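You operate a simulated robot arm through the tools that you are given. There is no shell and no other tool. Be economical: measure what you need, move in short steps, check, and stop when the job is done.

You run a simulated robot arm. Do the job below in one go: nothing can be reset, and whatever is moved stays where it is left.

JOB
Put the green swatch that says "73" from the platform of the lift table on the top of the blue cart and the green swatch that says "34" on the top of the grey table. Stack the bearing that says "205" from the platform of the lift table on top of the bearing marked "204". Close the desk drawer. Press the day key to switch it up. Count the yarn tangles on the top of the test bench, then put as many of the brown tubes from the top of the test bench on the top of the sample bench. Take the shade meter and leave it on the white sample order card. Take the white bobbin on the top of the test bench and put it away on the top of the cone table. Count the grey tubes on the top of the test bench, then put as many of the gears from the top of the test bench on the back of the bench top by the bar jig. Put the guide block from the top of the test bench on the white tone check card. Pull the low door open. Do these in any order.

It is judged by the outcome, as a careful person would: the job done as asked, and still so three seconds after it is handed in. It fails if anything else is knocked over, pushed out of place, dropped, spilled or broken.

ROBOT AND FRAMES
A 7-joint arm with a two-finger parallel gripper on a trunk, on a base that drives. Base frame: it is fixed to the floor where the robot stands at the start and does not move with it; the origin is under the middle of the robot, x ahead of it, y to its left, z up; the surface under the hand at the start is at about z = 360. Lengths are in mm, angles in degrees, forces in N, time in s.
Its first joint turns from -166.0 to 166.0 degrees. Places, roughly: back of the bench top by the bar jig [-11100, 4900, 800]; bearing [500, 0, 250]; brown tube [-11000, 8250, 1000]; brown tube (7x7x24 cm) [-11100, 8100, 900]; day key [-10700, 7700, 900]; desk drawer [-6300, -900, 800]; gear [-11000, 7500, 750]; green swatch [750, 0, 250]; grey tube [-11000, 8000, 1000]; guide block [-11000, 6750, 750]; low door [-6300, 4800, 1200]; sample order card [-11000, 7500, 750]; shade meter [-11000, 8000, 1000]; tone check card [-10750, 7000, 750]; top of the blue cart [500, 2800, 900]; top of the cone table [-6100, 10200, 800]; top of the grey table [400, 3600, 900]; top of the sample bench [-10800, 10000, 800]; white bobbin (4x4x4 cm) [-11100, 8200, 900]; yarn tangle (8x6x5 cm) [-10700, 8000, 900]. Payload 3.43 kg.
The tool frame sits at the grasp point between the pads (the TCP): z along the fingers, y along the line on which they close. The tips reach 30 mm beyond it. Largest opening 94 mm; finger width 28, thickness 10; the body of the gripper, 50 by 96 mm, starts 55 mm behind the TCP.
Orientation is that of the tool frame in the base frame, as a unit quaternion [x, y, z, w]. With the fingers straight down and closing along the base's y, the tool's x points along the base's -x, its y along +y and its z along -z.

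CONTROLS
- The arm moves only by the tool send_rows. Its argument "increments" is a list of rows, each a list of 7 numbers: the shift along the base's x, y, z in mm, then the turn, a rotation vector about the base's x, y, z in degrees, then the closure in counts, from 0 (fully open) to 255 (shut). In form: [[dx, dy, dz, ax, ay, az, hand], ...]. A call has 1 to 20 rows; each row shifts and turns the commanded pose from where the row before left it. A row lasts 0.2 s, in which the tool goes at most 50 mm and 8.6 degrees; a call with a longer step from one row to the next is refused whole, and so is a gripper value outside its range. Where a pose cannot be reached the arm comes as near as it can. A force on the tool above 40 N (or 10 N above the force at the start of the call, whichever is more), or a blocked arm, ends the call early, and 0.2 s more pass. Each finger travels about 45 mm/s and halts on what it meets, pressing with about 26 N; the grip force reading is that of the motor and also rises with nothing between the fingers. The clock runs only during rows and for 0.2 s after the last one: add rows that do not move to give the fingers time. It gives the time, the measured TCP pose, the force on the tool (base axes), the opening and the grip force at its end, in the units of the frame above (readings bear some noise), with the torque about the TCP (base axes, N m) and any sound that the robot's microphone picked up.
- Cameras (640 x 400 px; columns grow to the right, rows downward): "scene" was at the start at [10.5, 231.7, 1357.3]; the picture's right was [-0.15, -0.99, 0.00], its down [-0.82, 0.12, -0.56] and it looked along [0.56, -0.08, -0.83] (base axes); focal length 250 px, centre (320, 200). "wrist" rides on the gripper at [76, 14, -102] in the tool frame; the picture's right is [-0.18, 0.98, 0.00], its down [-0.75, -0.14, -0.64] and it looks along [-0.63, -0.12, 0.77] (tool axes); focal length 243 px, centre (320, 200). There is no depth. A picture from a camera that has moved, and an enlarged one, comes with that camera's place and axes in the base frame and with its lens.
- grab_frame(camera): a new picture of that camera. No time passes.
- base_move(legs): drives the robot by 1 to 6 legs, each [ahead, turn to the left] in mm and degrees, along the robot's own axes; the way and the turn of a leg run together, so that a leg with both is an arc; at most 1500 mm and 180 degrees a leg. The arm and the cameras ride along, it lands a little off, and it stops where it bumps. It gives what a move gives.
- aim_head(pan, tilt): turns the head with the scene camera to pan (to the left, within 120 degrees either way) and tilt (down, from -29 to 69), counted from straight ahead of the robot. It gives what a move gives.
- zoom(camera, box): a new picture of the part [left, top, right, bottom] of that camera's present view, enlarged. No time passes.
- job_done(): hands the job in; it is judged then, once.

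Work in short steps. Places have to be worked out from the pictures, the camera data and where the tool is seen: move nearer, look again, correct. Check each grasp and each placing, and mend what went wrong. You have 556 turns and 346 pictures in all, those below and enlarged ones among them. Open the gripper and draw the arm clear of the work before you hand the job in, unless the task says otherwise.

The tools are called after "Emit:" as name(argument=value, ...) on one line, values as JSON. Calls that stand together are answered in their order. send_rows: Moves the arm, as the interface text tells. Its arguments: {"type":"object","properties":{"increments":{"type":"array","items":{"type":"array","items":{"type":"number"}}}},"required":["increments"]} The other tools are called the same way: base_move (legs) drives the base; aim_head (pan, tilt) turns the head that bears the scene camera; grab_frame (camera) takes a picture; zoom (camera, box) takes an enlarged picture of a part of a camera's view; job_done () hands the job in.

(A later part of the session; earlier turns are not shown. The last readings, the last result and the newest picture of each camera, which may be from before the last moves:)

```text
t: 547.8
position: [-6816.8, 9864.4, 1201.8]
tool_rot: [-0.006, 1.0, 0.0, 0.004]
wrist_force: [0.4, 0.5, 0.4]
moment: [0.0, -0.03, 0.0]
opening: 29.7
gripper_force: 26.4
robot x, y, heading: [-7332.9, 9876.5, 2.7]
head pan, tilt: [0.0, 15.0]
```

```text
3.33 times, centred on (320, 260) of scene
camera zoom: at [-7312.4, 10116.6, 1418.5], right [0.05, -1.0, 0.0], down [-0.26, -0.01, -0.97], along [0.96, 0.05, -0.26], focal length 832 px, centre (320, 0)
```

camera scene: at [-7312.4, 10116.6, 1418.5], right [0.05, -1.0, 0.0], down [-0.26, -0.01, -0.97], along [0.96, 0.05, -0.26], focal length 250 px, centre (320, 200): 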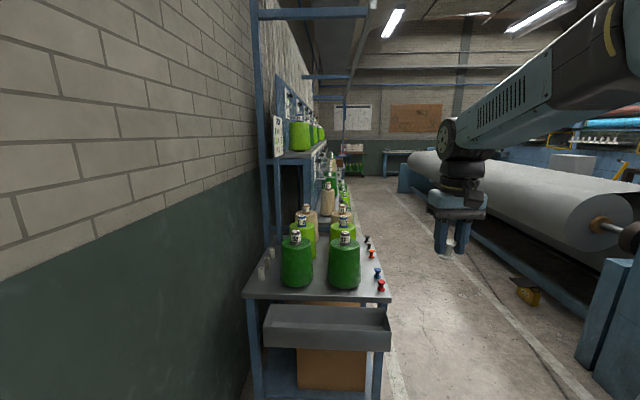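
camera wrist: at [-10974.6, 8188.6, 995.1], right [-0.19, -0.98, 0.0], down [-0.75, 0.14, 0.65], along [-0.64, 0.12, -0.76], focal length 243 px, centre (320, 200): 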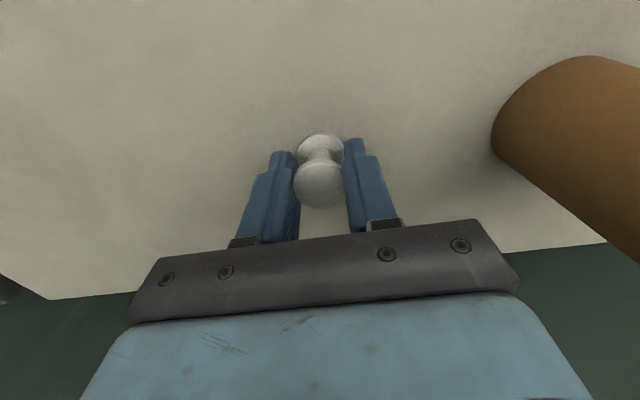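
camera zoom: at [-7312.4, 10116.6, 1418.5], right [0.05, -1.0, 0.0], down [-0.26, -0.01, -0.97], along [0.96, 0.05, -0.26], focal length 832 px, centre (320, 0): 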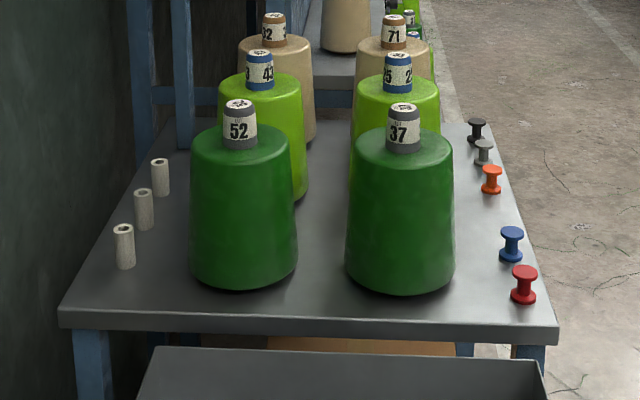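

The bobbins stand in a row (red, blue, gap, orange, grey, black): the gap at about (-6332,9931) is the white one's place. I drive 230 mm closer and move above the gap.

Emit:
base_move(legs=[[0, -2], [230, 0]])

Emit:
send_rows(increments=[[40, 8, 0, 0, 0, 0, 255], [40, 8, 0, 0, 0, 0, 255], [40, 8, 0, 0, 0, 0, 255], [40, 8, 0, 0, 0, 0, 255], [0, 0, 0, 0, 0, 0, 255]])

Emit:
grab_frame(camera="wrist")

Emit:
grab_frame(camera="scene")

```text
t: 550.0
position: [-6584.3, 9850.4, 1201.5]
tool_rot: [0.012, 1.0, -0.001, 0.004]
wrist_force: [0.2, -0.4, -0.7]
moment: [0.02, -0.05, -0.02]
opening: 30.0
gripper_force: 26.7
robot x, y, heading: [-7105.6, 9877.5, 0.7]
head pan, tilt: [0.0, 15.0]
```

```text
t: 551.2
position: [-6418.2, 9883.6, 1201.2]
tool_rot: [0.012, 1.0, 0.0, 0.003]
wrist_force: [-0.1, -0.6, -0.2]
moment: [0.01, -0.02, 0.04]
opening: 29.4
gripper_force: 26.3
robot x, y, heading: [-7099.4, 9880.6, 0.4]
head pan, tilt: [0.0, 15.0]
```

```text
189 pictures are left
camera wrist: at [-6494.8, 9900.4, 1304.4], right [0.21, 0.98, 0.0], down [0.75, -0.16, 0.65], along [0.63, -0.13, -0.76], focal length 243 px, centre (320, 200)
```

wrist: 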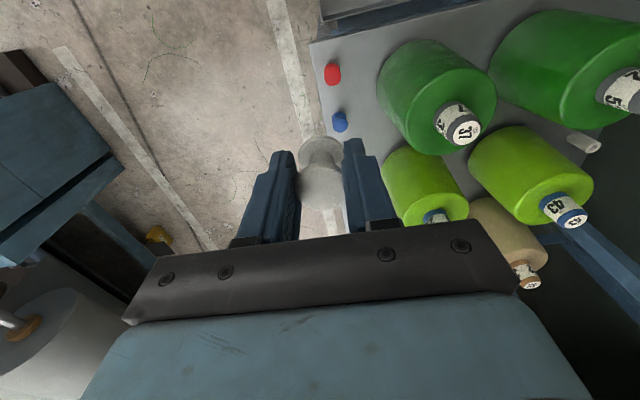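

```text
188 pictures are left
camera scene: at [-7071.2, 10116.7, 1418.5], right [0.01, -1.0, 0.0], down [-0.26, 0.0, -0.97], along [0.97, 0.01, -0.26], focal length 250 px, centre (320, 200)
```

scene: 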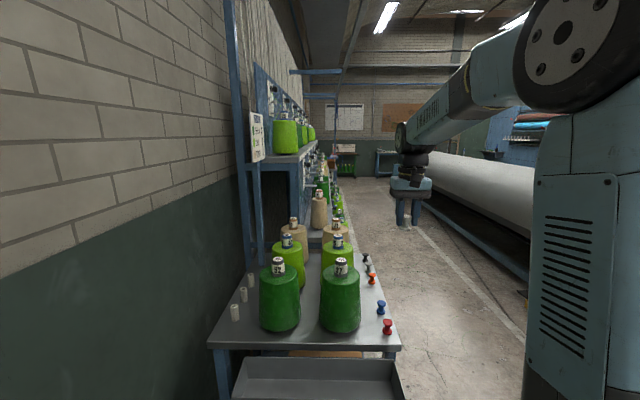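

Refined: table z≈780, blue at (-6288,9902), orange ≈(-6083,9896), so the gap is near (-6186,9899). I move above and check.

Emit:
send_rows(increments=[[38, 3, -25, 0, 0, 0, 255], [38, 3, -25, 0, 0, 0, 255], [38, 3, -25, 0, 0, 0, 255], [38, 3, -25, 0, 0, 0, 255], [30, 3, -30, 0, 0, 0, 255], [0, 0, -30, 0, 0, 0, 255], [0, 0, 0, 0, 0, 0, 255]])

Emit:
grab_frame(camera="wrist")

```text
t: 552.8
position: [-6241.4, 9897.2, 1045.0]
tool_rot: [0.012, 1.0, 0.0, 0.003]
wrist_force: [-0.6, -0.3, -0.2]
moment: [0.02, 0.01, 0.0]
opening: 29.9
gripper_force: 25.8
robot x, y, heading: [-7101.4, 9875.8, 0.5]
head pan, tilt: [0.0, 15.0]
```

```text
187 pictures are left
camera wrist: at [-6317.7, 9913.8, 1146.7], right [0.21, 0.98, 0.0], down [0.75, -0.16, 0.65], along [0.63, -0.13, -0.76], focal length 243 px, centre (320, 200)
```

wrist: 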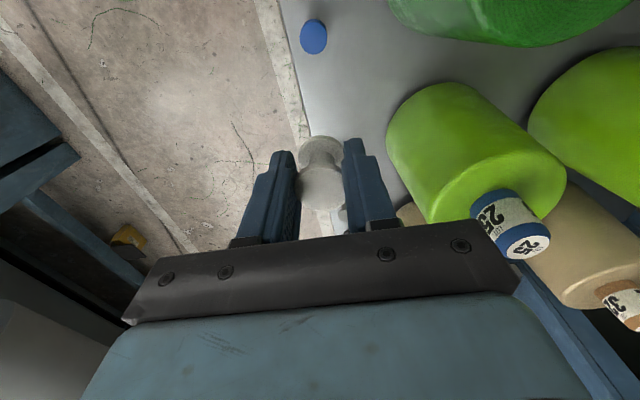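

Position (-6188,9900) and descend partway.

Emit:
send_rows(increments=[[27, 2, -30, 0, 0, 0, 255], [27, 1, -30, 0, 0, 0, 255], [0, 0, -40, 0, 0, 0, 255], [0, 0, -40, 0, 0, 0, 255], [0, 0, 0, 0, 0, 0, 255]])

Emit:
grab_frame(camera="wrist")

Emit:
zoom(camera="scene", box=[300, 180, 460, 360])

```text
t: 554.0
position: [-6190.4, 9901.6, 902.4]
tool_rot: [0.011, 1.0, -0.001, 0.004]
wrist_force: [0.0, 0.0, -0.1]
moment: [0.01, 0.0, 0.01]
opening: 30.0
gripper_force: 26.0
robot x, y, heading: [-7100.2, 9876.5, 0.7]
head pan, tilt: [0.0, 15.0]
```

```text
186 pictures are left
camera wrist: at [-6266.3, 9917.2, 1004.9], right [0.21, 0.98, 0.0], down [0.75, -0.16, 0.65], along [0.63, -0.13, -0.76], focal length 243 px, centre (320, 200)
```

wrist: 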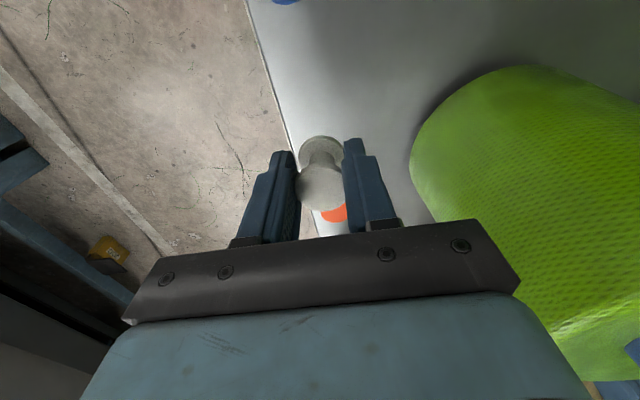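

```text
2.22 times, centred on (380, 270) of scene
camera zoom: at [-7070.9, 10116.7, 1418.5], right [0.01, -1.0, 0.0], down [-0.26, 0.0, -0.97], along [0.97, 0.01, -0.26], focal length 555 px, centre (187, 44)
```

zoom: 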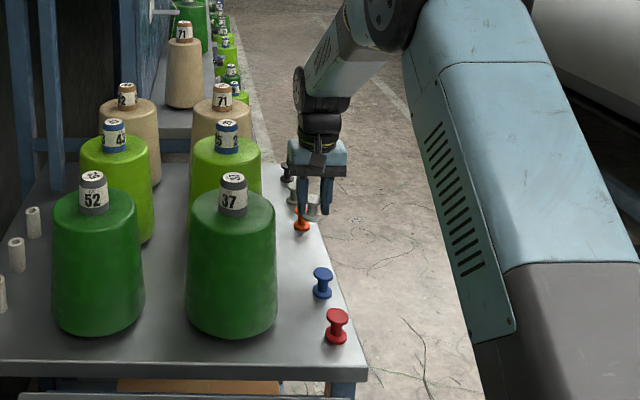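

Orange bobbin is ~100 mm beyond; fine. Descend to the table slowly.

Emit:
send_rows(increments=[[0, 3, -40, 0, 0, 0, 255], [0, 0, -25, 0, 0, 0, 255], [0, 0, -6, 0, 0, 0, 255], [0, 0, -4, 0, 0, 0, 255], [0, 0, -3, 0, 0, 0, 255], [0, 0, -3, 0, 0, 0, 255], [0, 0, -3, 0, 0, 0, 255], [0, 0, -3, 0, 0, 0, 255]])

```text
t: 555.6
position: [-6184.8, 9902.2, 822.5]
tool_rot: [0.011, 1.0, 0.0, 0.006]
wrist_force: [1.6, 0.7, 11.7]
moment: [-0.02, -0.11, 0.01]
opening: 29.7
gripper_force: 26.1
robot x, y, heading: [-7102.0, 9876.8, 0.6]
head pan, tilt: [0.0, 15.0]
stopped in row 8: the force on the tool passed its limit at 45 N (the readings are from after the stop); the commanded pose is now the measured one
```

Contact. Release with partial opening and rise.

Emit:
send_rows(increments=[[0, 0, 0.5, 0, 0, 0, 220], [0, 0, 0, 0, 0, 0, 150], [0, 0, 0, 0, 0, 0, 95], [0, 0, 0, 0, 0, 0, 95], [0, 0, 25, 0, 0, 0, 95], [0, 0, 40, 0, 0, 0, 95], [0, 0, 45, 0, 0, 0, 95], [0, 0, 45, 0, 0, 0, 95]])

Emit:
grab_frame(camera="wrist")

Emit:
zoom(camera="scene", box=[300, 200, 420, 360])

```text
t: 557.4
position: [-6185.6, 9901.3, 975.0]
tool_rot: [0.011, 1.0, 0.0, 0.004]
wrist_force: [1.1, 0.3, -0.4]
moment: [0.0, 0.02, -0.02]
opening: 59.0
gripper_force: 0.1
robot x, y, heading: [-7100.4, 9877.2, 0.8]
head pan, tilt: [0.0, 15.0]
```

```text
184 pictures are left
camera wrist: at [-6261.9, 9918.2, 1078.0], right [0.21, 0.98, 0.0], down [0.74, -0.16, 0.65], along [0.64, -0.13, -0.76], focal length 243 px, centre (320, 200)
```

wrist: 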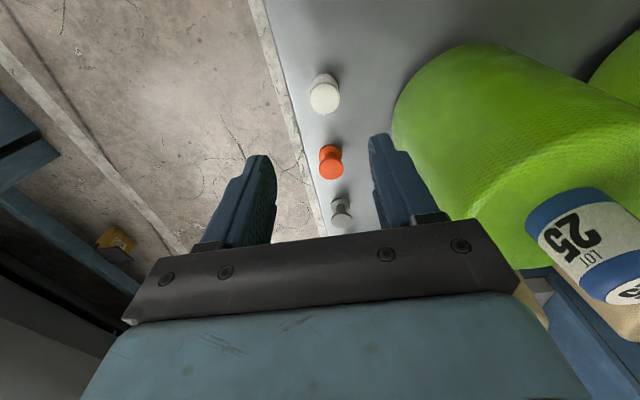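

```text
2.50 times, centred on (360, 280) of scene
camera zoom: at [-7070.6, 10116.7, 1418.4], right [0.01, -1.0, 0.0], down [-0.26, 0.0, -0.97], along [0.97, 0.01, -0.26], focal length 624 px, centre (220, 0)
```

zoom: 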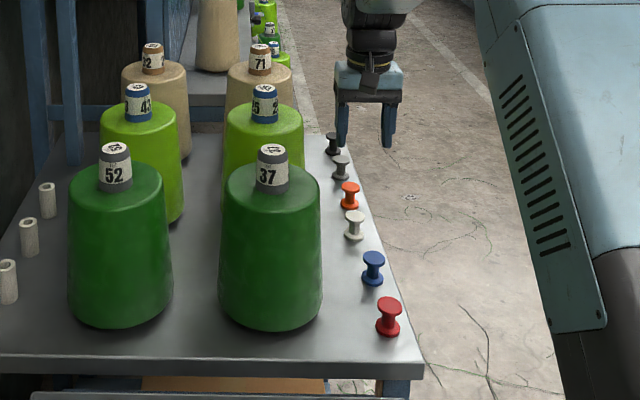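

The white bobbin sits in its slot. Now the gears. I raise and retract the arm, reverse west through the corridor.

Emit:
send_rows(increments=[[0, 0, 45, 0, 0, 0, 0], [0, 0, 45, 0, 0, 0, 0], [0, 0, 45, 0, 0, 0, 0], [0, 0, 45, 0, 0, 0, 0], [-45, -4, 10, 0, 0, 0, 0], [-45, -4, 10, 0, 0, 0, 0], [-45, -4, 10, 0, 0, 0, 0], [-45, -4, 10, 0, 0, 0, 0], [-45, -4, 10, 0, 0, 0, 0], [-45, -4, 0, 0, 0, 0, 0], [-45, -4, 0, 0, 0, 0, 0], [-45, -4, 0, 0, 0, 0, 0], [-40, 0, 0, 0, 0, 0, 0]])

Emit:
base_move(legs=[[-1400, 0], [-1250, 0]])

Emit:
base_move(legs=[[0, -43]])

Emit:
base_move(legs=[[0, -43]])

```text
t: 560.2
position: [-6585.2, 9869.4, 1208.4]
tool_rot: [0.011, 1.0, 0.0, 0.005]
wrist_force: [0.5, 0.7, -0.7]
moment: [0.0, 0.05, -0.02]
opening: 94.3
gripper_force: 0.0
robot x, y, heading: [-7103.7, 9878.9, 0.7]
head pan, tilt: [0.0, 15.0]
```

```text
t: 573.5
position: [-9277.4, 9841.7, 1207.9]
tool_rot: [0.028, 1.0, 0.0, 0.006]
wrist_force: [-0.4, 0.3, -1.0]
moment: [0.01, 0.0, 0.0]
opening: 94.0
gripper_force: 0.1
robot x, y, heading: [-9795.8, 9867.0, -1.1]
head pan, tilt: [0.0, 15.0]
```

```text
t: 576.1
position: [-9434.0, 9496.6, 1209.1]
tool_rot: [0.393, 0.92, -0.002, 0.005]
wrist_force: [-0.3, -0.5, -0.5]
moment: [0.0, -0.02, -0.03]
opening: 93.9
gripper_force: 0.0
robot x, y, heading: [-9764.3, 9900.0, -44.0]
head pan, tilt: [0.0, 15.0]
```

```text
t: 578.7
position: [-9793.3, 9374.9, 1209.9]
tool_rot: [0.701, 0.713, -0.003, 0.004]
wrist_force: [0.3, 0.6, 0.2]
moment: [-0.03, -0.01, 0.02]
opening: 94.0
gripper_force: 0.1
robot x, y, heading: [-9721.3, 9894.2, -86.3]
head pan, tilt: [0.0, 15.0]
```

Head to (-10050,7050) alongside the test bench.

Emit:
base_move(legs=[[0, -10], [1400, 0], [1400, 0]])

Emit:
aim_head(pan=-60, tilt=35)

Emit:
grab_frame(camera="scene")

```text
t: 593.0
position: [-10195.8, 6658.3, 1211.1]
tool_rot: [0.768, 0.641, -0.003, 0.004]
wrist_force: [0.2, -0.6, -0.2]
moment: [-0.01, 0.0, -0.02]
opening: 94.1
gripper_force: 0.1
robot x, y, heading: [-10024.3, 7151.7, -97.8]
head pan, tilt: [0.0, 15.0]
```

```text
t: 594.4
position: [-10197.0, 6659.0, 1210.2]
tool_rot: [0.768, 0.641, -0.004, 0.003]
wrist_force: [0.3, -0.1, 0.6]
moment: [0.01, -0.01, 0.01]
opening: 93.9
gripper_force: 0.1
robot x, y, heading: [-10024.9, 7155.1, -97.7]
head pan, tilt: [-60.0, 35.0]
```

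```text
182 pictures are left
camera scene: at [-9865.4, 7150.7, 1386.5], right [-0.38, 0.92, 0.0], down [0.53, 0.22, -0.82], along [-0.76, -0.31, -0.57], focal length 250 px, centre (320, 200)
```

scene: 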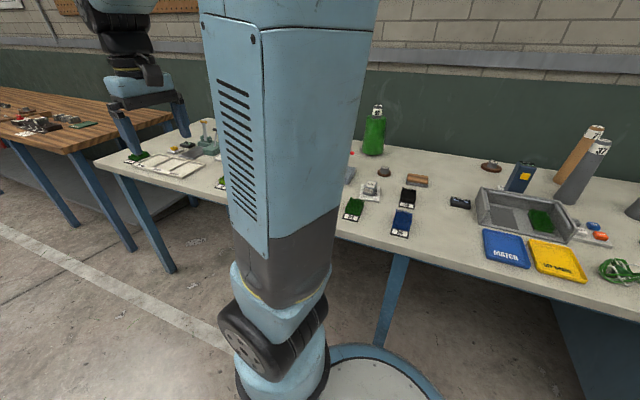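

I swing the hand over the bench toward gear 21 at (-10860,7045).

Emit:
send_rows(increments=[[-38, 24, 0, 0, 0, -7.25, 0], [-38, 24, 0, 0, 0, -7.25, 0], [-38, 24, 0, 0, 0, -7.25, 0], [-38, 24, 0, 0, 0, -7.25, 0], [-38, 24, 0, 0, 0, -7.25, 0], [-38, 24, 0, 0, 0, -7.25, 0], [-38, 24, 0, 0, 0, -7.25, 0], [-38, 24, 0, 0, 0, -7.25, 0], [-38, 25, 0, 0, 0, -7.25, 0], [-38, 25, 0, 0, 0, -7.25, 0], [-38, 25, 0, 0, 0, -7.25, 0], [-38, 25, 0, 0, 0, 0, 0], [-38, 26, 0, 0, 0, 0, 0], [-38, 26, 0, 0, 0, 0, 0], [-38, 27, 0, 0, 0, 0, 0], [0, 0, 0, 0, 0, 0, 0]])

Emit:
grab_frame(camera="wrist")

```text
t: 597.8
position: [-10762.2, 7031.1, 1210.5]
tool_rot: [1.0, -0.001, -0.006, 0.0]
wrist_force: [-0.5, -0.9, 0.5]
moment: [-0.02, -0.01, 0.0]
opening: 94.1
gripper_force: 0.0
robot x, y, heading: [-10020.8, 7153.1, -97.4]
head pan, tilt: [-60.0, 35.0]
```

```text
181 pictures are left
camera wrist: at [-10684.4, 7016.9, 1312.7], right [-0.18, -0.98, 0.0], down [-0.75, 0.14, 0.65], along [-0.64, 0.12, -0.76], focal length 243 px, centre (320, 200)
```

wrist: 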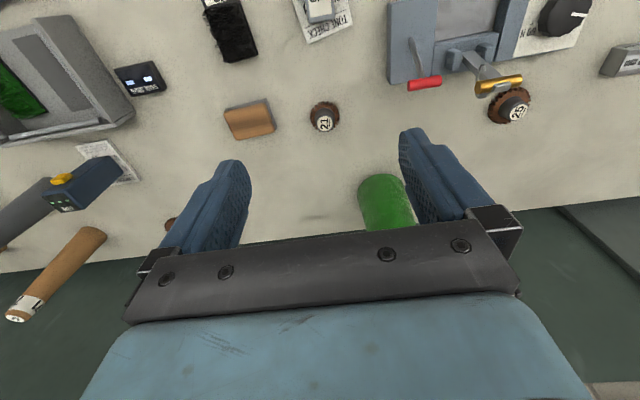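

Gear 21 near (-10855,7041). Move above and descend to look.

Emit:
send_rows(increments=[[-32, 4, -30, 0, 0, 0, 0], [-32, 3, -35, 0, 0, 0, 0], [-28, 3, -35, 0, 0, 0, 0], [0, 0, -45, 0, 0, 0, 0], [0, 0, -45, 0, 0, 0, 0], [0, 0, -20, 0, 0, 0, 0], [0, 0, 0, 0, 0, 0, 0]])

Emit:
grab_frame(camera="wrist")

```text
t: 599.4
position: [-10859.9, 7039.0, 1001.3]
tool_rot: [1.0, 0.001, -0.006, 0.001]
wrist_force: [-0.2, 0.4, 0.1]
moment: [-0.03, -0.01, -0.01]
opening: 94.3
gripper_force: 0.0
robot x, y, heading: [-10022.9, 7150.8, -97.6]
head pan, tilt: [-60.0, 35.0]
```

```text
180 pictures are left
camera wrist: at [-10781.5, 7025.8, 1103.5], right [-0.18, -0.98, 0.0], down [-0.75, 0.14, 0.65], along [-0.64, 0.12, -0.76], focal length 243 px, centre (320, 200)
```

wrist: 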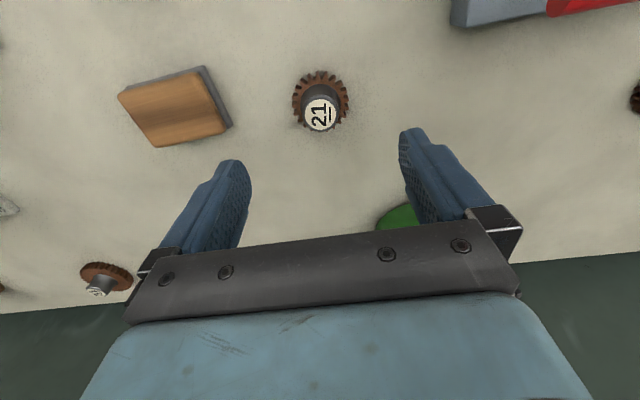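

Gear disc ~54 mm dia centred (-10858,7040), hub top ≈904. Descend and grip the disc.

Emit:
send_rows(increments=[[2, 1, -40, 0, 0, 0, 0], [0, 0, -40, 0, 0, 0, 0], [0, 0, -22, 0, 0, 0, 0], [0, 0, -6, 0, 0, 0, 0], [0, 0, 0, 0, 0, 0, 255], [0, 0, 0, 0, 0, 0, 255], [0, 0, 0, 0, 0, 0, 255], [0, 0, 0, 0, 0, 0, 255]])

Emit:
grab_frame(camera="wrist")

```text
t: 601.1
position: [-10855.8, 7039.0, 892.7]
tool_rot: [1.0, 0.0, -0.006, 0.0]
wrist_force: [-0.1, 0.1, 0.3]
moment: [-0.01, 0.04, 0.0]
opening: 32.9
gripper_force: 25.8
robot x, y, heading: [-10023.7, 7155.7, -97.9]
head pan, tilt: [-60.0, 35.0]
```

```text
179 pictures are left
camera wrist: at [-10778.7, 7025.0, 995.1], right [-0.18, -0.98, 0.0], down [-0.75, 0.14, 0.65], along [-0.64, 0.12, -0.76], focal length 243 px, centre (320, 200)
```

wrist: 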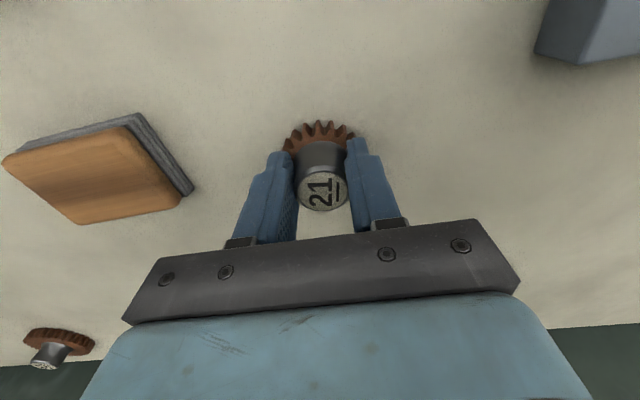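

Gripped on the hub (33 mm). Lift and bring the arm to the front.

Emit:
send_rows(increments=[[0, 0, 40, 0, 0, 0, 255], [0, 0, 45, 0, 0, 0, 255], [0, 0, 45, 0, 0, 0, 255], [0, 0, 45, 0, 0, 0, 255], [0, 0, 45, 0, 0, 0, 255], [0, 0, 45, 0, 0, 0, 255], [0, 0, 40, 0, 0, 0, 255], [38, -27, 0, 0, 0, 7.25, 255], [38, -27, 0, 0, 0, 7.25, 255], [38, -27, 0, 0, 0, 7.25, 255], [38, -27, 0, 0, 0, 7.25, 255], [38, -27, 0, 0, 0, 7.25, 255], [38, -27, 0, 0, 0, 7.25, 255], [38, -27, 0, 0, 0, 7.25, 255], [38, -27, 0, 0, 0, 7.25, 255], [38, -27, 0, 0, 0, 7.25, 255], [38, -27, 0, 0, 0, 7.25, 255], [38, -27, 0, 0, 0, 7.25, 255], [38, -27, 0, 0, 0, 0, 255]])

Emit:
aim_head(pan=-35, tilt=20)

Emit:
grab_frame(camera="scene")

```text
t: 605.1
position: [-10400.8, 6716.5, 1198.6]
tool_rot: [0.768, 0.64, -0.004, 0.003]
wrist_force: [-0.3, 0.0, -2.2]
moment: [-0.03, -0.05, -0.02]
opening: 33.1
gripper_force: 26.1
robot x, y, heading: [-10028.2, 7158.4, -97.5]
head pan, tilt: [-60.0, 35.0]
```

```text
t: 606.0
position: [-10401.7, 6715.9, 1198.7]
tool_rot: [0.768, 0.641, -0.003, 0.003]
wrist_force: [0.3, 1.0, -1.5]
moment: [0.02, 0.0, -0.02]
opening: 33.0
gripper_force: 25.6
robot x, y, heading: [-10024.6, 7151.6, -97.5]
head pan, tilt: [-35.0, 20.0]
```

```text
178 pictures are left
camera scene: at [-9847.1, 7115.7, 1410.3], right [-0.73, 0.68, 0.0], down [0.23, 0.25, -0.94], along [-0.64, -0.69, -0.34], focal length 250 px, centre (320, 200)
```

scene: 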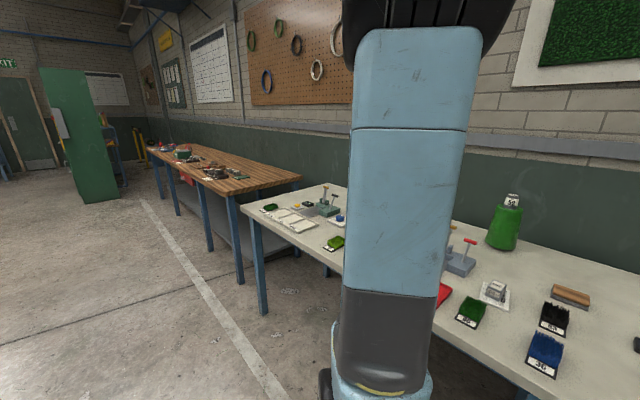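

Zoom on the wooden bench to find the bar jig.

Emit:
zoom(camera="scene", box=[135, 130, 315, 220])

```text
3.56 times, centred on (225, 175) of scene
camera zoom: at [-9847.1, 7115.7, 1410.3], right [-0.73, 0.68, 0.0], down [0.23, 0.25, -0.94], along [-0.64, -0.69, -0.34], focal length 887 px, centre (658, 289)
```

zoom: 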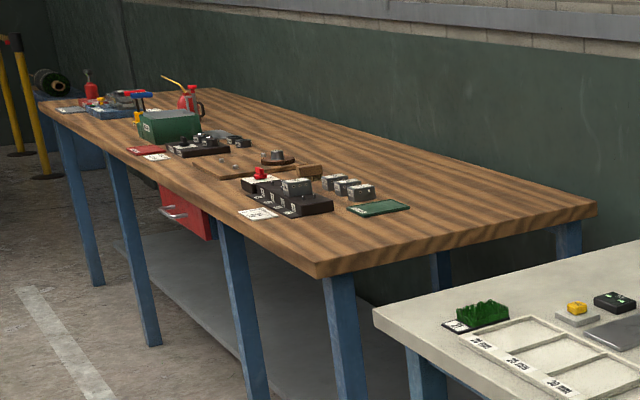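

Bar jig at ≈(-10660,4868); its back-of-bench area (x≈−11050) is empty. I drive along to y≈4900 staying at x≈−10090.

Emit:
base_move(legs=[[0, 5.5], [1150, 0], [1100, 0]])

Emit:
aim_head(pan=-75, tilt=35)

Emit:
grab_frame(camera="scene")

```text
t: 617.8
position: [-10414.8, 4431.2, 1199.4]
tool_rot: [0.73, 0.684, -0.004, 0.003]
wrist_force: [0.5, 0.1, -0.9]
moment: [0.07, 0.0, 0.02]
opening: 33.1
gripper_force: 26.4
robot x, y, heading: [-10092.0, 4908.7, -91.1]
head pan, tilt: [-35.0, 20.0]
```

```text
t: 618.9
position: [-10416.7, 4431.4, 1198.1]
tool_rot: [0.73, 0.683, -0.004, 0.005]
wrist_force: [-0.2, -0.4, -0.7]
moment: [0.01, 0.04, -0.01]
opening: 32.9
gripper_force: 25.4
robot x, y, heading: [-10090.8, 4908.4, -91.5]
head pan, tilt: [-75.0, 35.0]
```

```text
176 pictures are left
camera scene: at [-9941.3, 4945.3, 1386.5], right [-0.24, 0.97, 0.0], down [0.56, 0.14, -0.82], along [-0.8, -0.2, -0.57], focal length 250 px, centre (320, 200)
```

scene: 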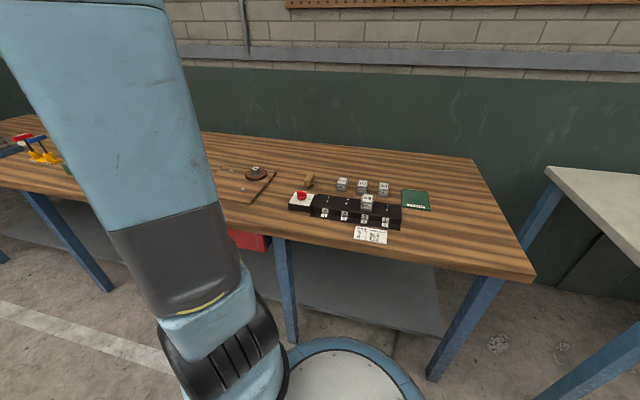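

Free bench back around (-11040,4900) behind the jig. I swing the gear there.

Emit:
send_rows(increments=[[-34, 30, 0, 0, 0, -7.18, 255], [-34, 30, 0, 0, 0, -7.18, 255], [-34, 30, 0, 0, 0, -7.18, 255], [-34, 30, 0, 0, 0, -7.18, 255], [-34, 30, 0, 0, 0, -7.18, 255], [-34, 30, 0, 0, 0, -7.18, 255], [-34, 30, 0, 0, 0, -7.18, 255], [-34, 30, 0, 0, 0, -7.18, 255], [-34, 30, 0, 0, 0, -7.18, 255], [-34, 30, 0, 0, 0, -7.18, 255], [-34, 30, 0, 0, 0, -7.18, 255], [-34, 30, 0, 0, 0, -7.18, 255], [-34, 30, 0, 0, 0, 0, 255], [-34, 30, 0, 0, 0, 0, 255], [-34, 30, 0, 0, 0, 0, 255], [-34, 30, 0, 0, 0, 0, 255], [-34, 30, 0, 0, 0, 0, 255], [0, 0, 0, 0, 0, 0, 255]])

Emit:
grab_frame(camera="wrist")

```text
t: 622.7
position: [-10933.5, 4917.6, 1189.6]
tool_rot: [1.0, 0.001, -0.005, 0.0]
wrist_force: [0.8, -0.1, -1.9]
moment: [0.04, 0.0, -0.01]
opening: 33.0
gripper_force: 26.0
out of reach, approached as far as the arm can: row 16, 17
robot x, y, heading: [-10088.5, 4908.1, -91.3]
head pan, tilt: [-75.0, 35.0]
```

```text
175 pictures are left
camera wrist: at [-10856.4, 4903.4, 1292.1], right [-0.18, -0.98, 0.0], down [-0.75, 0.14, 0.65], along [-0.64, 0.12, -0.76], focal length 243 px, centre (320, 200)
```

wrist: 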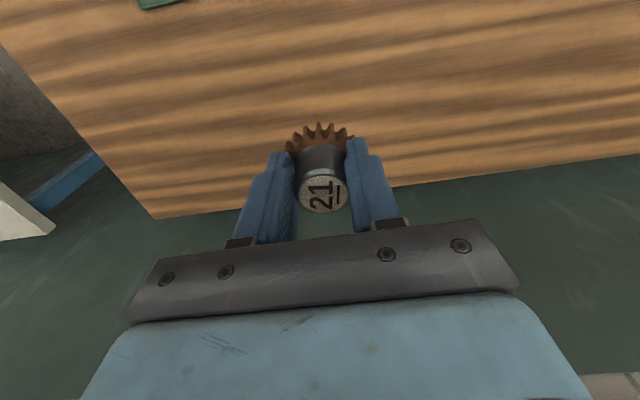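

Reach shrinks at this height; I lower and then extend to (-11030,4945).

Emit:
send_rows(increments=[[0, 0, -45, 0, 0, 0, 255], [0, 0, -45, 0, 0, 0, 255], [-15, 5, -40, 0, 0, 0, 255], [-25, 8, -35, 0, 0, 0, 255], [-25, 8, -30, 0, 0, 0, 255], [-25, 6, -30, 0, 0, 0, 255], [0, 0, 0, 0, 0, 0, 255]])

Emit:
grab_frame(camera="wrist")

```text
t: 624.3
position: [-11002.0, 4939.0, 976.8]
tool_rot: [1.0, 0.001, -0.005, 0.0]
wrist_force: [0.1, 0.4, -1.6]
moment: [0.01, -0.03, 0.03]
opening: 32.9
gripper_force: 26.1
out of reach, approached as far as the arm can: row 6
robot x, y, heading: [-10089.8, 4910.9, -91.1]
head pan, tilt: [-75.0, 35.0]
```

```text
174 pictures are left
camera wrist: at [-10923.8, 4925.5, 1079.4], right [-0.18, -0.98, 0.0], down [-0.75, 0.14, 0.65], along [-0.64, 0.12, -0.76], focal length 243 px, centre (320, 200)
```

wrist: 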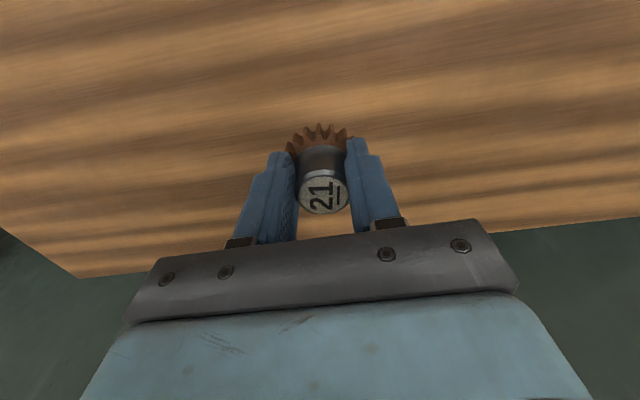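

Descend with slight extension until contact.

Emit:
send_rows(increments=[[-10, 0, -30, 0, 0, 0, 255], [-10, 0, -30, 0, 0, 0, 255], [-5, 0, -12, 0, 0, 0, 255], [0, 0, -5, 0, 0, 0, 255], [0, 0, -4, 0, 0, 0, 255], [0, 0, -3, 0, 0, 0, 255], [0, 0, -3, 0, 0, 0, 255], [0, 0, -3, 0, 0, 0, 255], [0, 0, -3, 0, 0, 0, 255], [0, 0, -3, 0, 0, 0, 255]])

```text
t: 626.3
position: [-11016.3, 4937.7, 892.4]
tool_rot: [1.0, 0.001, -0.009, -0.001]
wrist_force: [-1.0, 0.3, 7.5]
moment: [-0.07, -0.09, 0.0]
opening: 33.0
gripper_force: 25.6
out of reach, approached as far as the arm can: row 1, 2
robot x, y, heading: [-10087.8, 4908.0, -91.2]
head pan, tilt: [-75.0, 35.0]
stopped in row 9: the force on the tool passed its limit at 43 N (the readings are from after the stop); the commanded pose is now the measured one
```

Contact at z≈892. Release and lift.

Emit:
send_rows(increments=[[0, 0, 0.5, 0, 0, 0, 220], [0, 0, 0, 0, 0, 0, 120], [0, 0, 0, 0, 0, 0, 40], [0, 0, 0, 0, 0, 0, 0], [0, 0, 20, 0, 0, 0, 0], [0, 0, 40, 0, 0, 0, 0], [5, 0, 45, 0, 0, 0, 0], [10, 0, 45, 0, 0, 0, 0], [20, 0, 45, 0, 0, 0, 0]])

Emit:
grab_frame(camera="wrist")

```text
t: 628.3
position: [-10968.1, 4934.9, 1080.7]
tool_rot: [1.0, 0.0, -0.007, 0.0]
wrist_force: [-0.3, 0.7, -1.4]
moment: [-0.02, -0.04, 0.0]
opening: 94.0
gripper_force: 0.0
out of reach, approached as far as the arm can: row 6, 8
robot x, y, heading: [-10092.6, 4908.9, -91.0]
head pan, tilt: [-75.0, 35.0]
```

```text
173 pictures are left
camera wrist: at [-10891.1, 4921.0, 1183.7], right [-0.18, -0.98, 0.0], down [-0.74, 0.14, 0.65], along [-0.64, 0.12, -0.76], focal length 243 px, centre (320, 200)
```

wrist: 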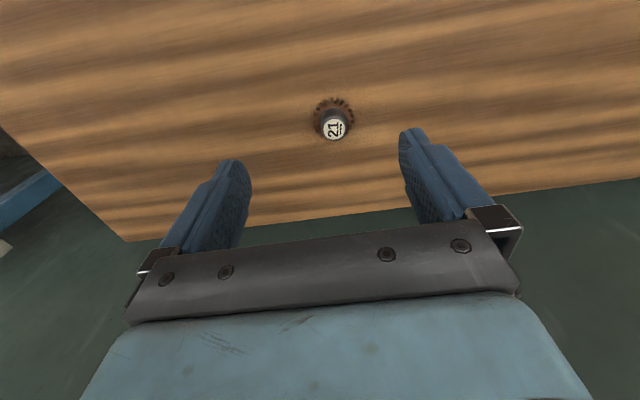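

Gear 21 placed. I bring the arm back and reverse north to y≈6760 for gear 25.

Emit:
send_rows(increments=[[36, -30, 10, 0, 0, 7.18, 0], [36, -30, 10, 0, 0, 7.18, 0], [36, -30, 10, 0, 0, 7.18, 0], [36, -30, 10, 0, 0, 7.18, 0], [36, -30, 10, 0, 0, 7.18, 0], [36, -30, 10, 0, 0, 7.18, 0], [36, -30, 10, 0, 0, 7.18, 0], [36, -30, 10, 0, 0, 7.18, 0], [36, -30, 10, 0, 0, 7.18, 0], [36, -30, 10, 0, 0, 7.18, 0], [36, -30, 10, 0, 0, 7.18, 0], [36, -30, 5, 0, 0, 7.18, 0], [36, -30, 5, 0, 0, 0, 0], [36, -30, 0, 0, 0, 0, 0], [36, -30, 0, 0, 0, 0, 0]])

Emit:
base_move(legs=[[-1400, 0], [-450, 0]])

```text
t: 631.5
position: [-10427.2, 4482.5, 1201.7]
tool_rot: [0.73, 0.683, -0.007, 0.005]
wrist_force: [-1.7, -0.5, 0.6]
moment: [-0.01, -0.04, -0.01]
opening: 93.9
gripper_force: 0.0
robot x, y, heading: [-10090.3, 4910.0, -91.4]
head pan, tilt: [-75.0, 35.0]
```

```text
t: 641.0
position: [-10403.9, 6343.4, 1202.6]
tool_rot: [0.723, 0.69, -0.007, 0.006]
wrist_force: [-0.4, 0.2, -0.7]
moment: [-0.01, -0.01, -0.01]
opening: 94.0
gripper_force: 0.0
robot x, y, heading: [-10073.3, 6773.4, -90.1]
head pan, tilt: [-75.0, 35.0]
```

Swing over gear 25.

Emit:
send_rows(increments=[[-35, 28, 0, 0, 0, -7.27, 0], [-35, 28, 0, 0, 0, -7.27, 0], [-35, 28, 0, 0, 0, -7.27, 0], [-35, 28, 0, 0, 0, -7.27, 0], [-35, 28, 0, 0, 0, -7.27, 0], [-35, 28, 0, 0, 0, -7.27, 0], [-35, 28, 0, 0, 0, -7.27, 0], [-35, 28, 0, 0, 0, -7.27, 0], [-35, 28, 0, 0, 0, -7.27, 0], [-35, 28, 0, 0, 0, -7.27, 0], [-35, 28, 0, 0, 0, -7.27, 0], [-35, 28, 0, 0, 0, -7.27, 0], [0, 0, 0, 0, 0, 0, 0]])

Emit:
grab_frame(camera="wrist")

```text
t: 643.8
position: [-10819.8, 6679.0, 1203.7]
tool_rot: [1.0, 0.0, -0.008, -0.001]
wrist_force: [0.3, 0.0, -0.6]
moment: [0.0, 0.0, -0.01]
opening: 94.1
gripper_force: 0.0
robot x, y, heading: [-10075.4, 6778.4, -90.0]
head pan, tilt: [-75.0, 35.0]
```

```text
172 pictures are left
camera wrist: at [-10741.6, 6664.4, 1305.1], right [-0.18, -0.98, 0.0], down [-0.74, 0.14, 0.65], along [-0.64, 0.12, -0.76], focal length 243 px, centre (320, 200)
```

wrist: 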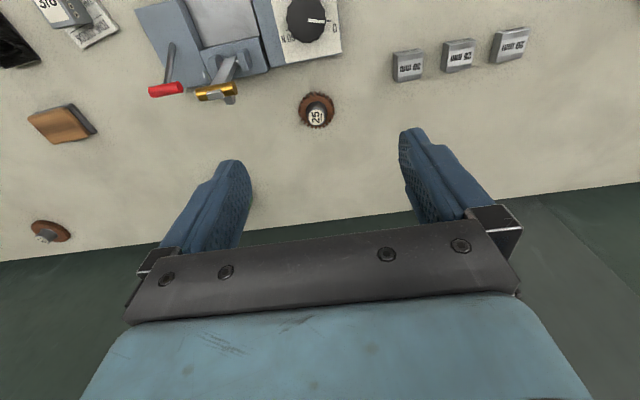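

Gear 25 at (-10897,6699). Fix small tilt, move above and descend to check.

Emit:
send_rows(increments=[[-26, 7, -30, 0, -0.9, 0, 0], [-26, 7, -35, 0, 0, 0, 0], [-25, 6, -35, 0, 0, 0, 0], [0, 0, -45, 0, 0, 0, 0], [0, 0, -45, 0, 0, 0, 0], [0, 0, -15, 0, 0, 0, 0], [0, 0, 0, 0, 0, 0, 0]])

Emit:
grab_frame(camera="wrist")

```text
t: 645.4
position: [-10899.9, 6701.2, 996.9]
tool_rot: [1.0, 0.0, -0.001, -0.001]
wrist_force: [-0.3, -0.5, 0.0]
moment: [-0.01, -0.02, -0.01]
opening: 94.1
gripper_force: 0.1
robot x, y, heading: [-10073.2, 6776.1, -90.0]
head pan, tilt: [-75.0, 35.0]
```

```text
171 pictures are left
camera wrist: at [-10823.5, 6687.2, 1100.0], right [-0.18, -0.98, 0.0], down [-0.75, 0.14, 0.64], along [-0.63, 0.12, -0.77], focal length 243 px, centre (320, 200)
```

wrist: 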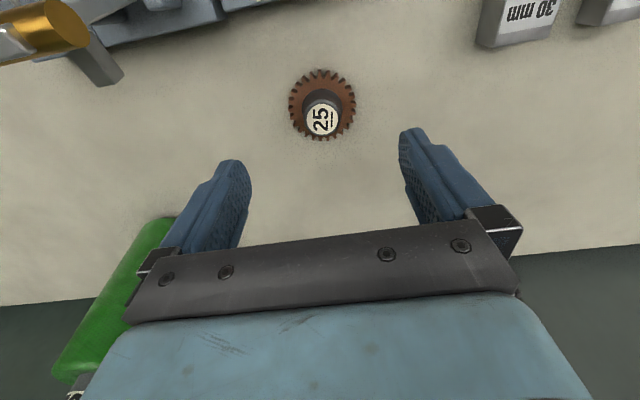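

Aligned. Descend and grip.

Emit:
send_rows(increments=[[-1, 0, -40, 0, 0, 0, 0], [0, 0, -40, 0, 0, 0, 0], [0, 0, -18, 0, 0, 0, 0], [0, 0, -6, 0, 0, 0, 0], [0, 0, 0, 0, 0, 0, 255], [0, 0, 0, 0, 0, 0, 255], [0, 0, 0, 0, 0, 0, 255], [0, 0, 0, 0, 0, 0, 255], [0, 0, 40, 0, 0, 0, 255], [0, 0, 45, 0, 0, 0, 255]])

Emit:
grab_frame(camera="wrist")

```text
t: 647.6
position: [-10904.7, 6700.7, 979.4]
tool_rot: [1.0, 0.0, -0.001, -0.001]
wrist_force: [0.0, -0.4, -2.5]
moment: [0.02, 0.0, 0.02]
opening: 33.1
gripper_force: 26.1
robot x, y, heading: [-10075.6, 6774.4, -89.9]
head pan, tilt: [-75.0, 35.0]
```

```text
170 pictures are left
camera wrist: at [-10827.5, 6685.7, 1082.0], right [-0.18, -0.98, 0.0], down [-0.75, 0.14, 0.64], along [-0.63, 0.12, -0.77], focal length 243 px, centre (320, 200)
```

wrist: 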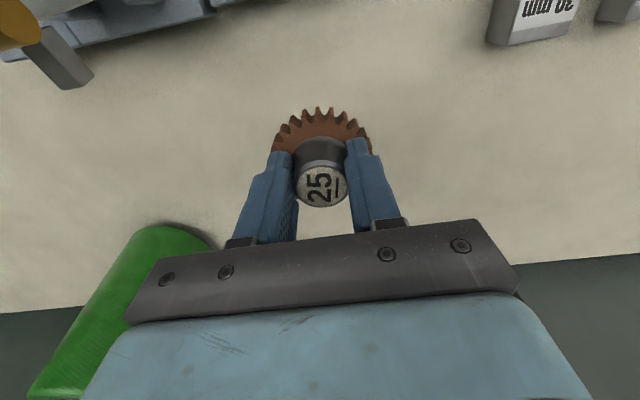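

Gear 25 lifted. Raise, bring the arm to the front, drive south 1850 again.

Emit:
send_rows(increments=[[0, 0, 45, 0, 0, 0, 255], [0, 0, 45, 0, 0, 0, 255], [0, 0, 45, 0, 0, 0, 255], [0, 0, 45, 0, 0, 0, 255], [0, 0, 40, 0, 0, 0, 255], [37, -28, 0, 0, 0, 7.27, 255], [37, -28, 0, 0, 0, 7.27, 255], [37, -28, 0, 0, 0, 7.27, 255], [37, -28, 0, 0, 0, 7.27, 255], [37, -28, 0, 0, 0, 7.27, 255], [37, -28, 0, 0, 0, 7.27, 255], [37, -28, 0, 0, 0, 7.27, 255], [37, -28, 0, 0, 0, 7.27, 255], [37, -28, 0, 0, 0, 7.27, 255], [37, -28, 0, 0, 0, 7.27, 255], [37, -28, 0, 0, 0, 7.27, 255], [37, -28, 0, 0, 0, 7.27, 255], [37, -28, 0, 0, 0, 0, 255]])

Emit:
base_move(legs=[[0, -1], [1400, 0], [470, 0]])

```text
t: 651.4
position: [-10421.6, 6334.9, 1196.0]
tool_rot: [0.723, 0.691, -0.001, 0.0]
wrist_force: [0.2, 0.7, -1.6]
moment: [0.02, 0.01, 0.0]
opening: 32.9
gripper_force: 26.0
robot x, y, heading: [-10075.0, 6772.9, -90.1]
head pan, tilt: [-75.0, 35.0]
```

```text
t: 661.4
position: [-10475.4, 4448.2, 1195.1]
tool_rot: [0.732, 0.681, 0.0, 0.0]
wrist_force: [-0.8, -0.3, -1.5]
moment: [0.02, -0.01, -0.02]
opening: 33.0
gripper_force: 26.3
robot x, y, heading: [-10116.5, 4883.2, -91.6]
head pan, tilt: [-75.0, 35.0]
```

Swing to the spot beside gear 21 (y≈4820).

Emit:
send_rows(increments=[[-34, 28, 0, 0, 0, -7.16, 255], [-34, 28, 0, 0, 0, -7.16, 255], [-34, 28, 0, 0, 0, -7.16, 255], [-34, 28, 0, 0, 0, -7.16, 255], [-34, 28, 0, 0, 0, -7.16, 255], [-34, 28, 0, 0, 0, -7.16, 255], [-34, 28, 0, 0, 0, -7.16, 255], [-34, 28, 0, 0, 0, -7.16, 255], [-34, 28, 0, 0, 0, -7.16, 255], [-34, 28, 0, 0, 0, -7.16, 255], [-34, 28, 0, 0, 0, -7.16, 255], [-34, 28, -20, 0, 0, -7.16, 255], [-34, 34, -10, 0, 0, 0, 255], [0, 0, -45, 0, 0, 0, 255], [0, 0, -45, 0, 0, 0, 255], [-20, 0, -40, 0, 0, 0, 255], [0, 0, 0, 0, 0, 0, 255]])

Emit:
grab_frame(camera="wrist")

```text
t: 665.0
position: [-10935.4, 4817.7, 1034.2]
tool_rot: [1.0, -0.001, 0.001, -0.001]
wrist_force: [0.6, 0.9, -0.6]
moment: [-0.02, -0.02, -0.06]
opening: 33.1
gripper_force: 25.5
robot x, y, heading: [-10115.2, 4877.3, -91.7]
head pan, tilt: [-75.0, 35.0]
```

```text
169 pictures are left
camera wrist: at [-10859.2, 4802.2, 1137.9], right [-0.19, -0.98, 0.0], down [-0.75, 0.14, 0.64], along [-0.63, 0.12, -0.77], focal length 243 px, centre (320, 200)
```

wrist: 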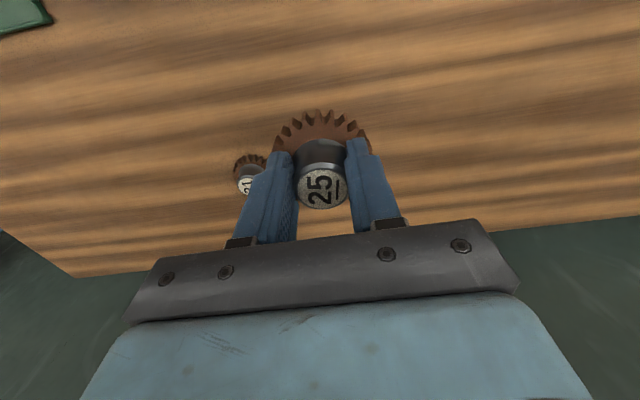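

Gear 21 is at (-11011,4926). I place gear 25 at about (-11005,4800).

Emit:
send_rows(increments=[[-25, -6, -30, 0, 0, 0, 255], [-25, -6, -35, 0, 0, 0, 255], [-20, -5, -35, 0, 0, 0, 255], [0, 0, -20, 0, 0, 0, 255], [0, 0, -8, 0, 0, 0, 255], [0, 0, -4, 0, 0, 0, 255], [0, 0, -3, 0, 0, 0, 255], [0, 0, -3, 0, 0, 0, 255], [0, 0, -3, 0, 0, 0, 255], [0, 0, -3, 0, 0, 0, 255]])

```text
t: 667.2
position: [-11007.1, 4802.5, 892.1]
tool_rot: [1.0, 0.0, -0.001, 0.0]
wrist_force: [1.2, -1.1, 5.2]
moment: [-0.13, -0.16, 0.01]
opening: 32.9
gripper_force: 26.0
robot x, y, heading: [-10117.3, 4882.3, -91.7]
head pan, tilt: [-75.0, 35.0]
```

Light contact at 892 (same as before). Release partially and lift.

Emit:
send_rows(increments=[[0, 0, -1, 0, 0, 0, 255], [0, 0, 0, 0, 0, 0, 200], [0, 0, 0, 0, 0, 0, 60], [0, 0, 0, 0, 0, 0, 60], [0, 0, 20, 0, 0, 0, 60], [0, 0, 40, 0, 0, 0, 60], [5, 0, 45, 0, 0, 0, 60], [15, 0, 45, 0, 0, 0, 0], [20, 0, 40, 0, 0, 0, 0]])

Emit:
grab_frame(camera="wrist")

Emit:
grab_frame(camera="scene")

```text
t: 669.2
position: [-10966.0, 4798.6, 1079.6]
tool_rot: [1.0, -0.001, 0.001, -0.001]
wrist_force: [-0.3, -0.3, -0.9]
moment: [0.03, -0.08, -0.01]
opening: 93.9
gripper_force: 0.1
robot x, y, heading: [-10115.6, 4882.2, -91.5]
head pan, tilt: [-75.0, 35.0]
```

```text
168 pictures are left
camera wrist: at [-10889.9, 4785.3, 1183.2], right [-0.19, -0.98, 0.0], down [-0.75, 0.14, 0.64], along [-0.63, 0.12, -0.77], focal length 243 px, centre (320, 200)
```

wrist: 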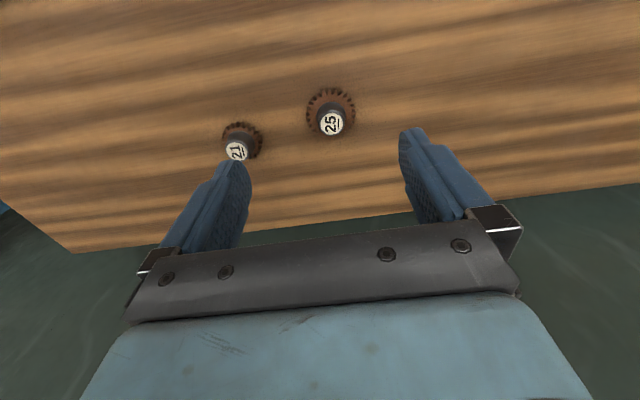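

```text
167 pictures are left
camera scene: at [-9965.0, 4916.6, 1386.6], right [-0.23, 0.97, 0.0], down [0.56, 0.13, -0.82], along [-0.8, -0.19, -0.57], focal length 250 px, centre (320, 200)
```

scene: 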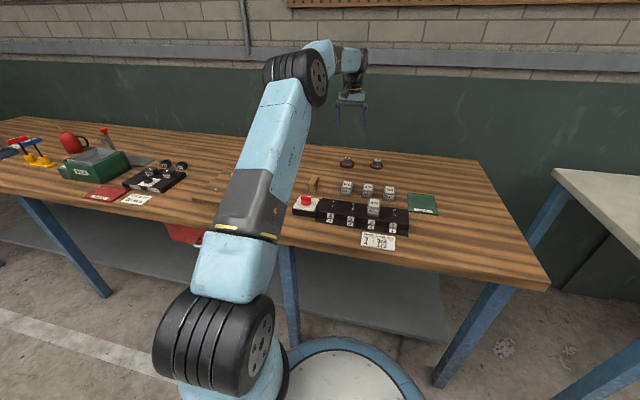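

Both gears stand behind the jig. Quick zoom to confirm the jig's labelling.

Emit:
zoom(camera="scene", box=[280, 140, 450, 260])

Emit:
zoom(camera="scene", box=[50, 120, 230, 220])

```text
3.33 times, centred on (365, 200) of scene
camera zoom: at [-9965.0, 4916.6, 1386.6], right [-0.23, 0.97, 0.0], down [0.56, 0.13, -0.82], along [-0.8, -0.19, -0.57], focal length 832 px, centre (170, 200)
```

zoom: 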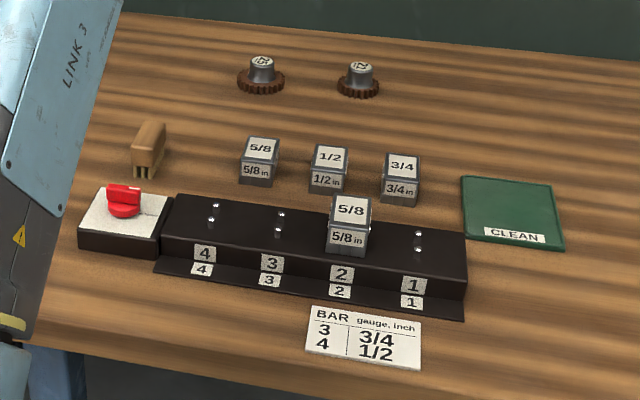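

```text
3.56 times, centred on (140, 170) of scene
camera zoom: at [-9965.0, 4916.6, 1386.6], right [-0.23, 0.97, 0.0], down [0.56, 0.13, -0.82], along [-0.8, -0.19, -0.57], focal length 887 px, centre (960, 307)
```

zoom: 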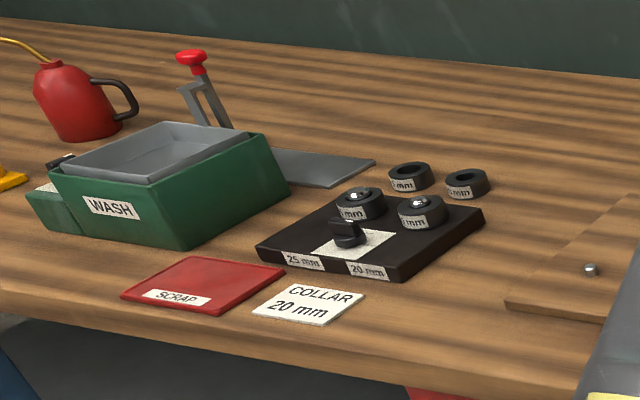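

Confirmed "BAR" jig. Now the low door near (-6300,4800). I bring the arm to the front and look east.

Emit:
send_rows(increments=[[36, -30, 10, 0, 0, 7.18, 0], [36, -30, 10, 0, 0, 7.18, 0], [36, -30, 10, 0, 0, 7.18, 0], [36, -30, 10, 0, 0, 7.18, 0], [36, -30, 10, 0, 0, 7.18, 0], [36, -30, 10, 0, 0, 7.18, 0], [36, -30, 10, 0, 0, 7.18, 0], [36, -30, 10, 0, 0, 7.18, 0], [36, -30, 10, 0, 0, 7.18, 0], [36, -30, 10, 0, 0, 7.18, 0], [36, -30, 10, 0, 0, 7.18, 0], [36, -30, 5, 0, 0, 7.18, 0], [40, -20, 5, 0, 0, 0, 0], [40, -20, 0, 0, 0, 0, 0], [40, -20, 0, 0, 0, 0, 0], [40, -20, 0, 0, 0, 0, 0], [40, -20, 0, 0, 0, 0, 0]])

Emit:
aim_head(pan=90, tilt=8)

Emit:
grab_frame(camera="scene")

```text
t: 672.8
position: [-10335.4, 4339.5, 1202.0]
tool_rot: [0.732, 0.682, -0.001, 0.0]
wrist_force: [-0.3, 0.8, -1.0]
moment: [-0.01, -0.03, -0.01]
opening: 93.8
gripper_force: 0.0
robot x, y, heading: [-10116.5, 4883.4, -91.6]
head pan, tilt: [-75.0, 35.0]
```

```text
t: 675.3
position: [-10334.1, 4339.4, 1202.8]
tool_rot: [0.731, 0.682, -0.001, 0.0]
wrist_force: [0.8, 0.4, -0.3]
moment: [-0.02, 0.0, 0.01]
opening: 94.1
gripper_force: 0.0
robot x, y, heading: [-10111.3, 4883.0, -91.7]
head pan, tilt: [90.0, 8.0]
```

```text
164 pictures are left
camera scene: at [-9786.1, 4934.3, 1429.9], right [-0.03, -1.0, 0.0], down [-0.14, 0.0, -0.99], along [0.99, -0.03, -0.14], focal length 250 px, centre (320, 200)
```

scene: 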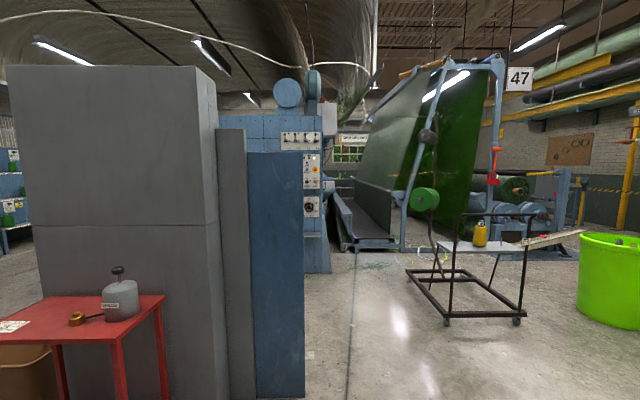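

Zoom at the spot where the low door should be (pixel ≈(322,181)).

Emit:
zoom(camera="scene", box=[230, 60, 430, 290])

```text
1.74 times, centred on (330, 175) of scene
camera zoom: at [-9786.1, 4934.3, 1429.9], right [-0.03, -1.0, 0.0], down [-0.14, 0.0, -0.99], along [0.99, -0.03, -0.14], focal length 434 px, centre (303, 244)
```

zoom: 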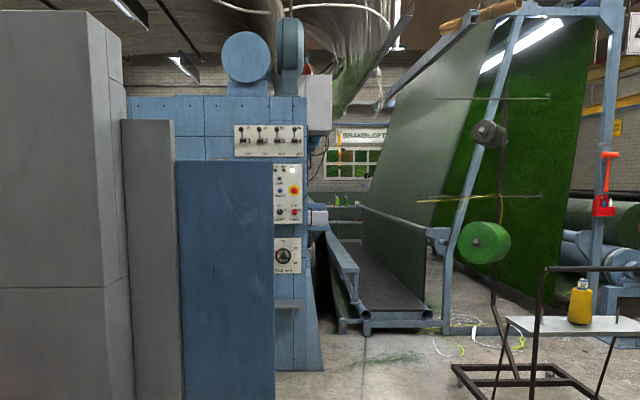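

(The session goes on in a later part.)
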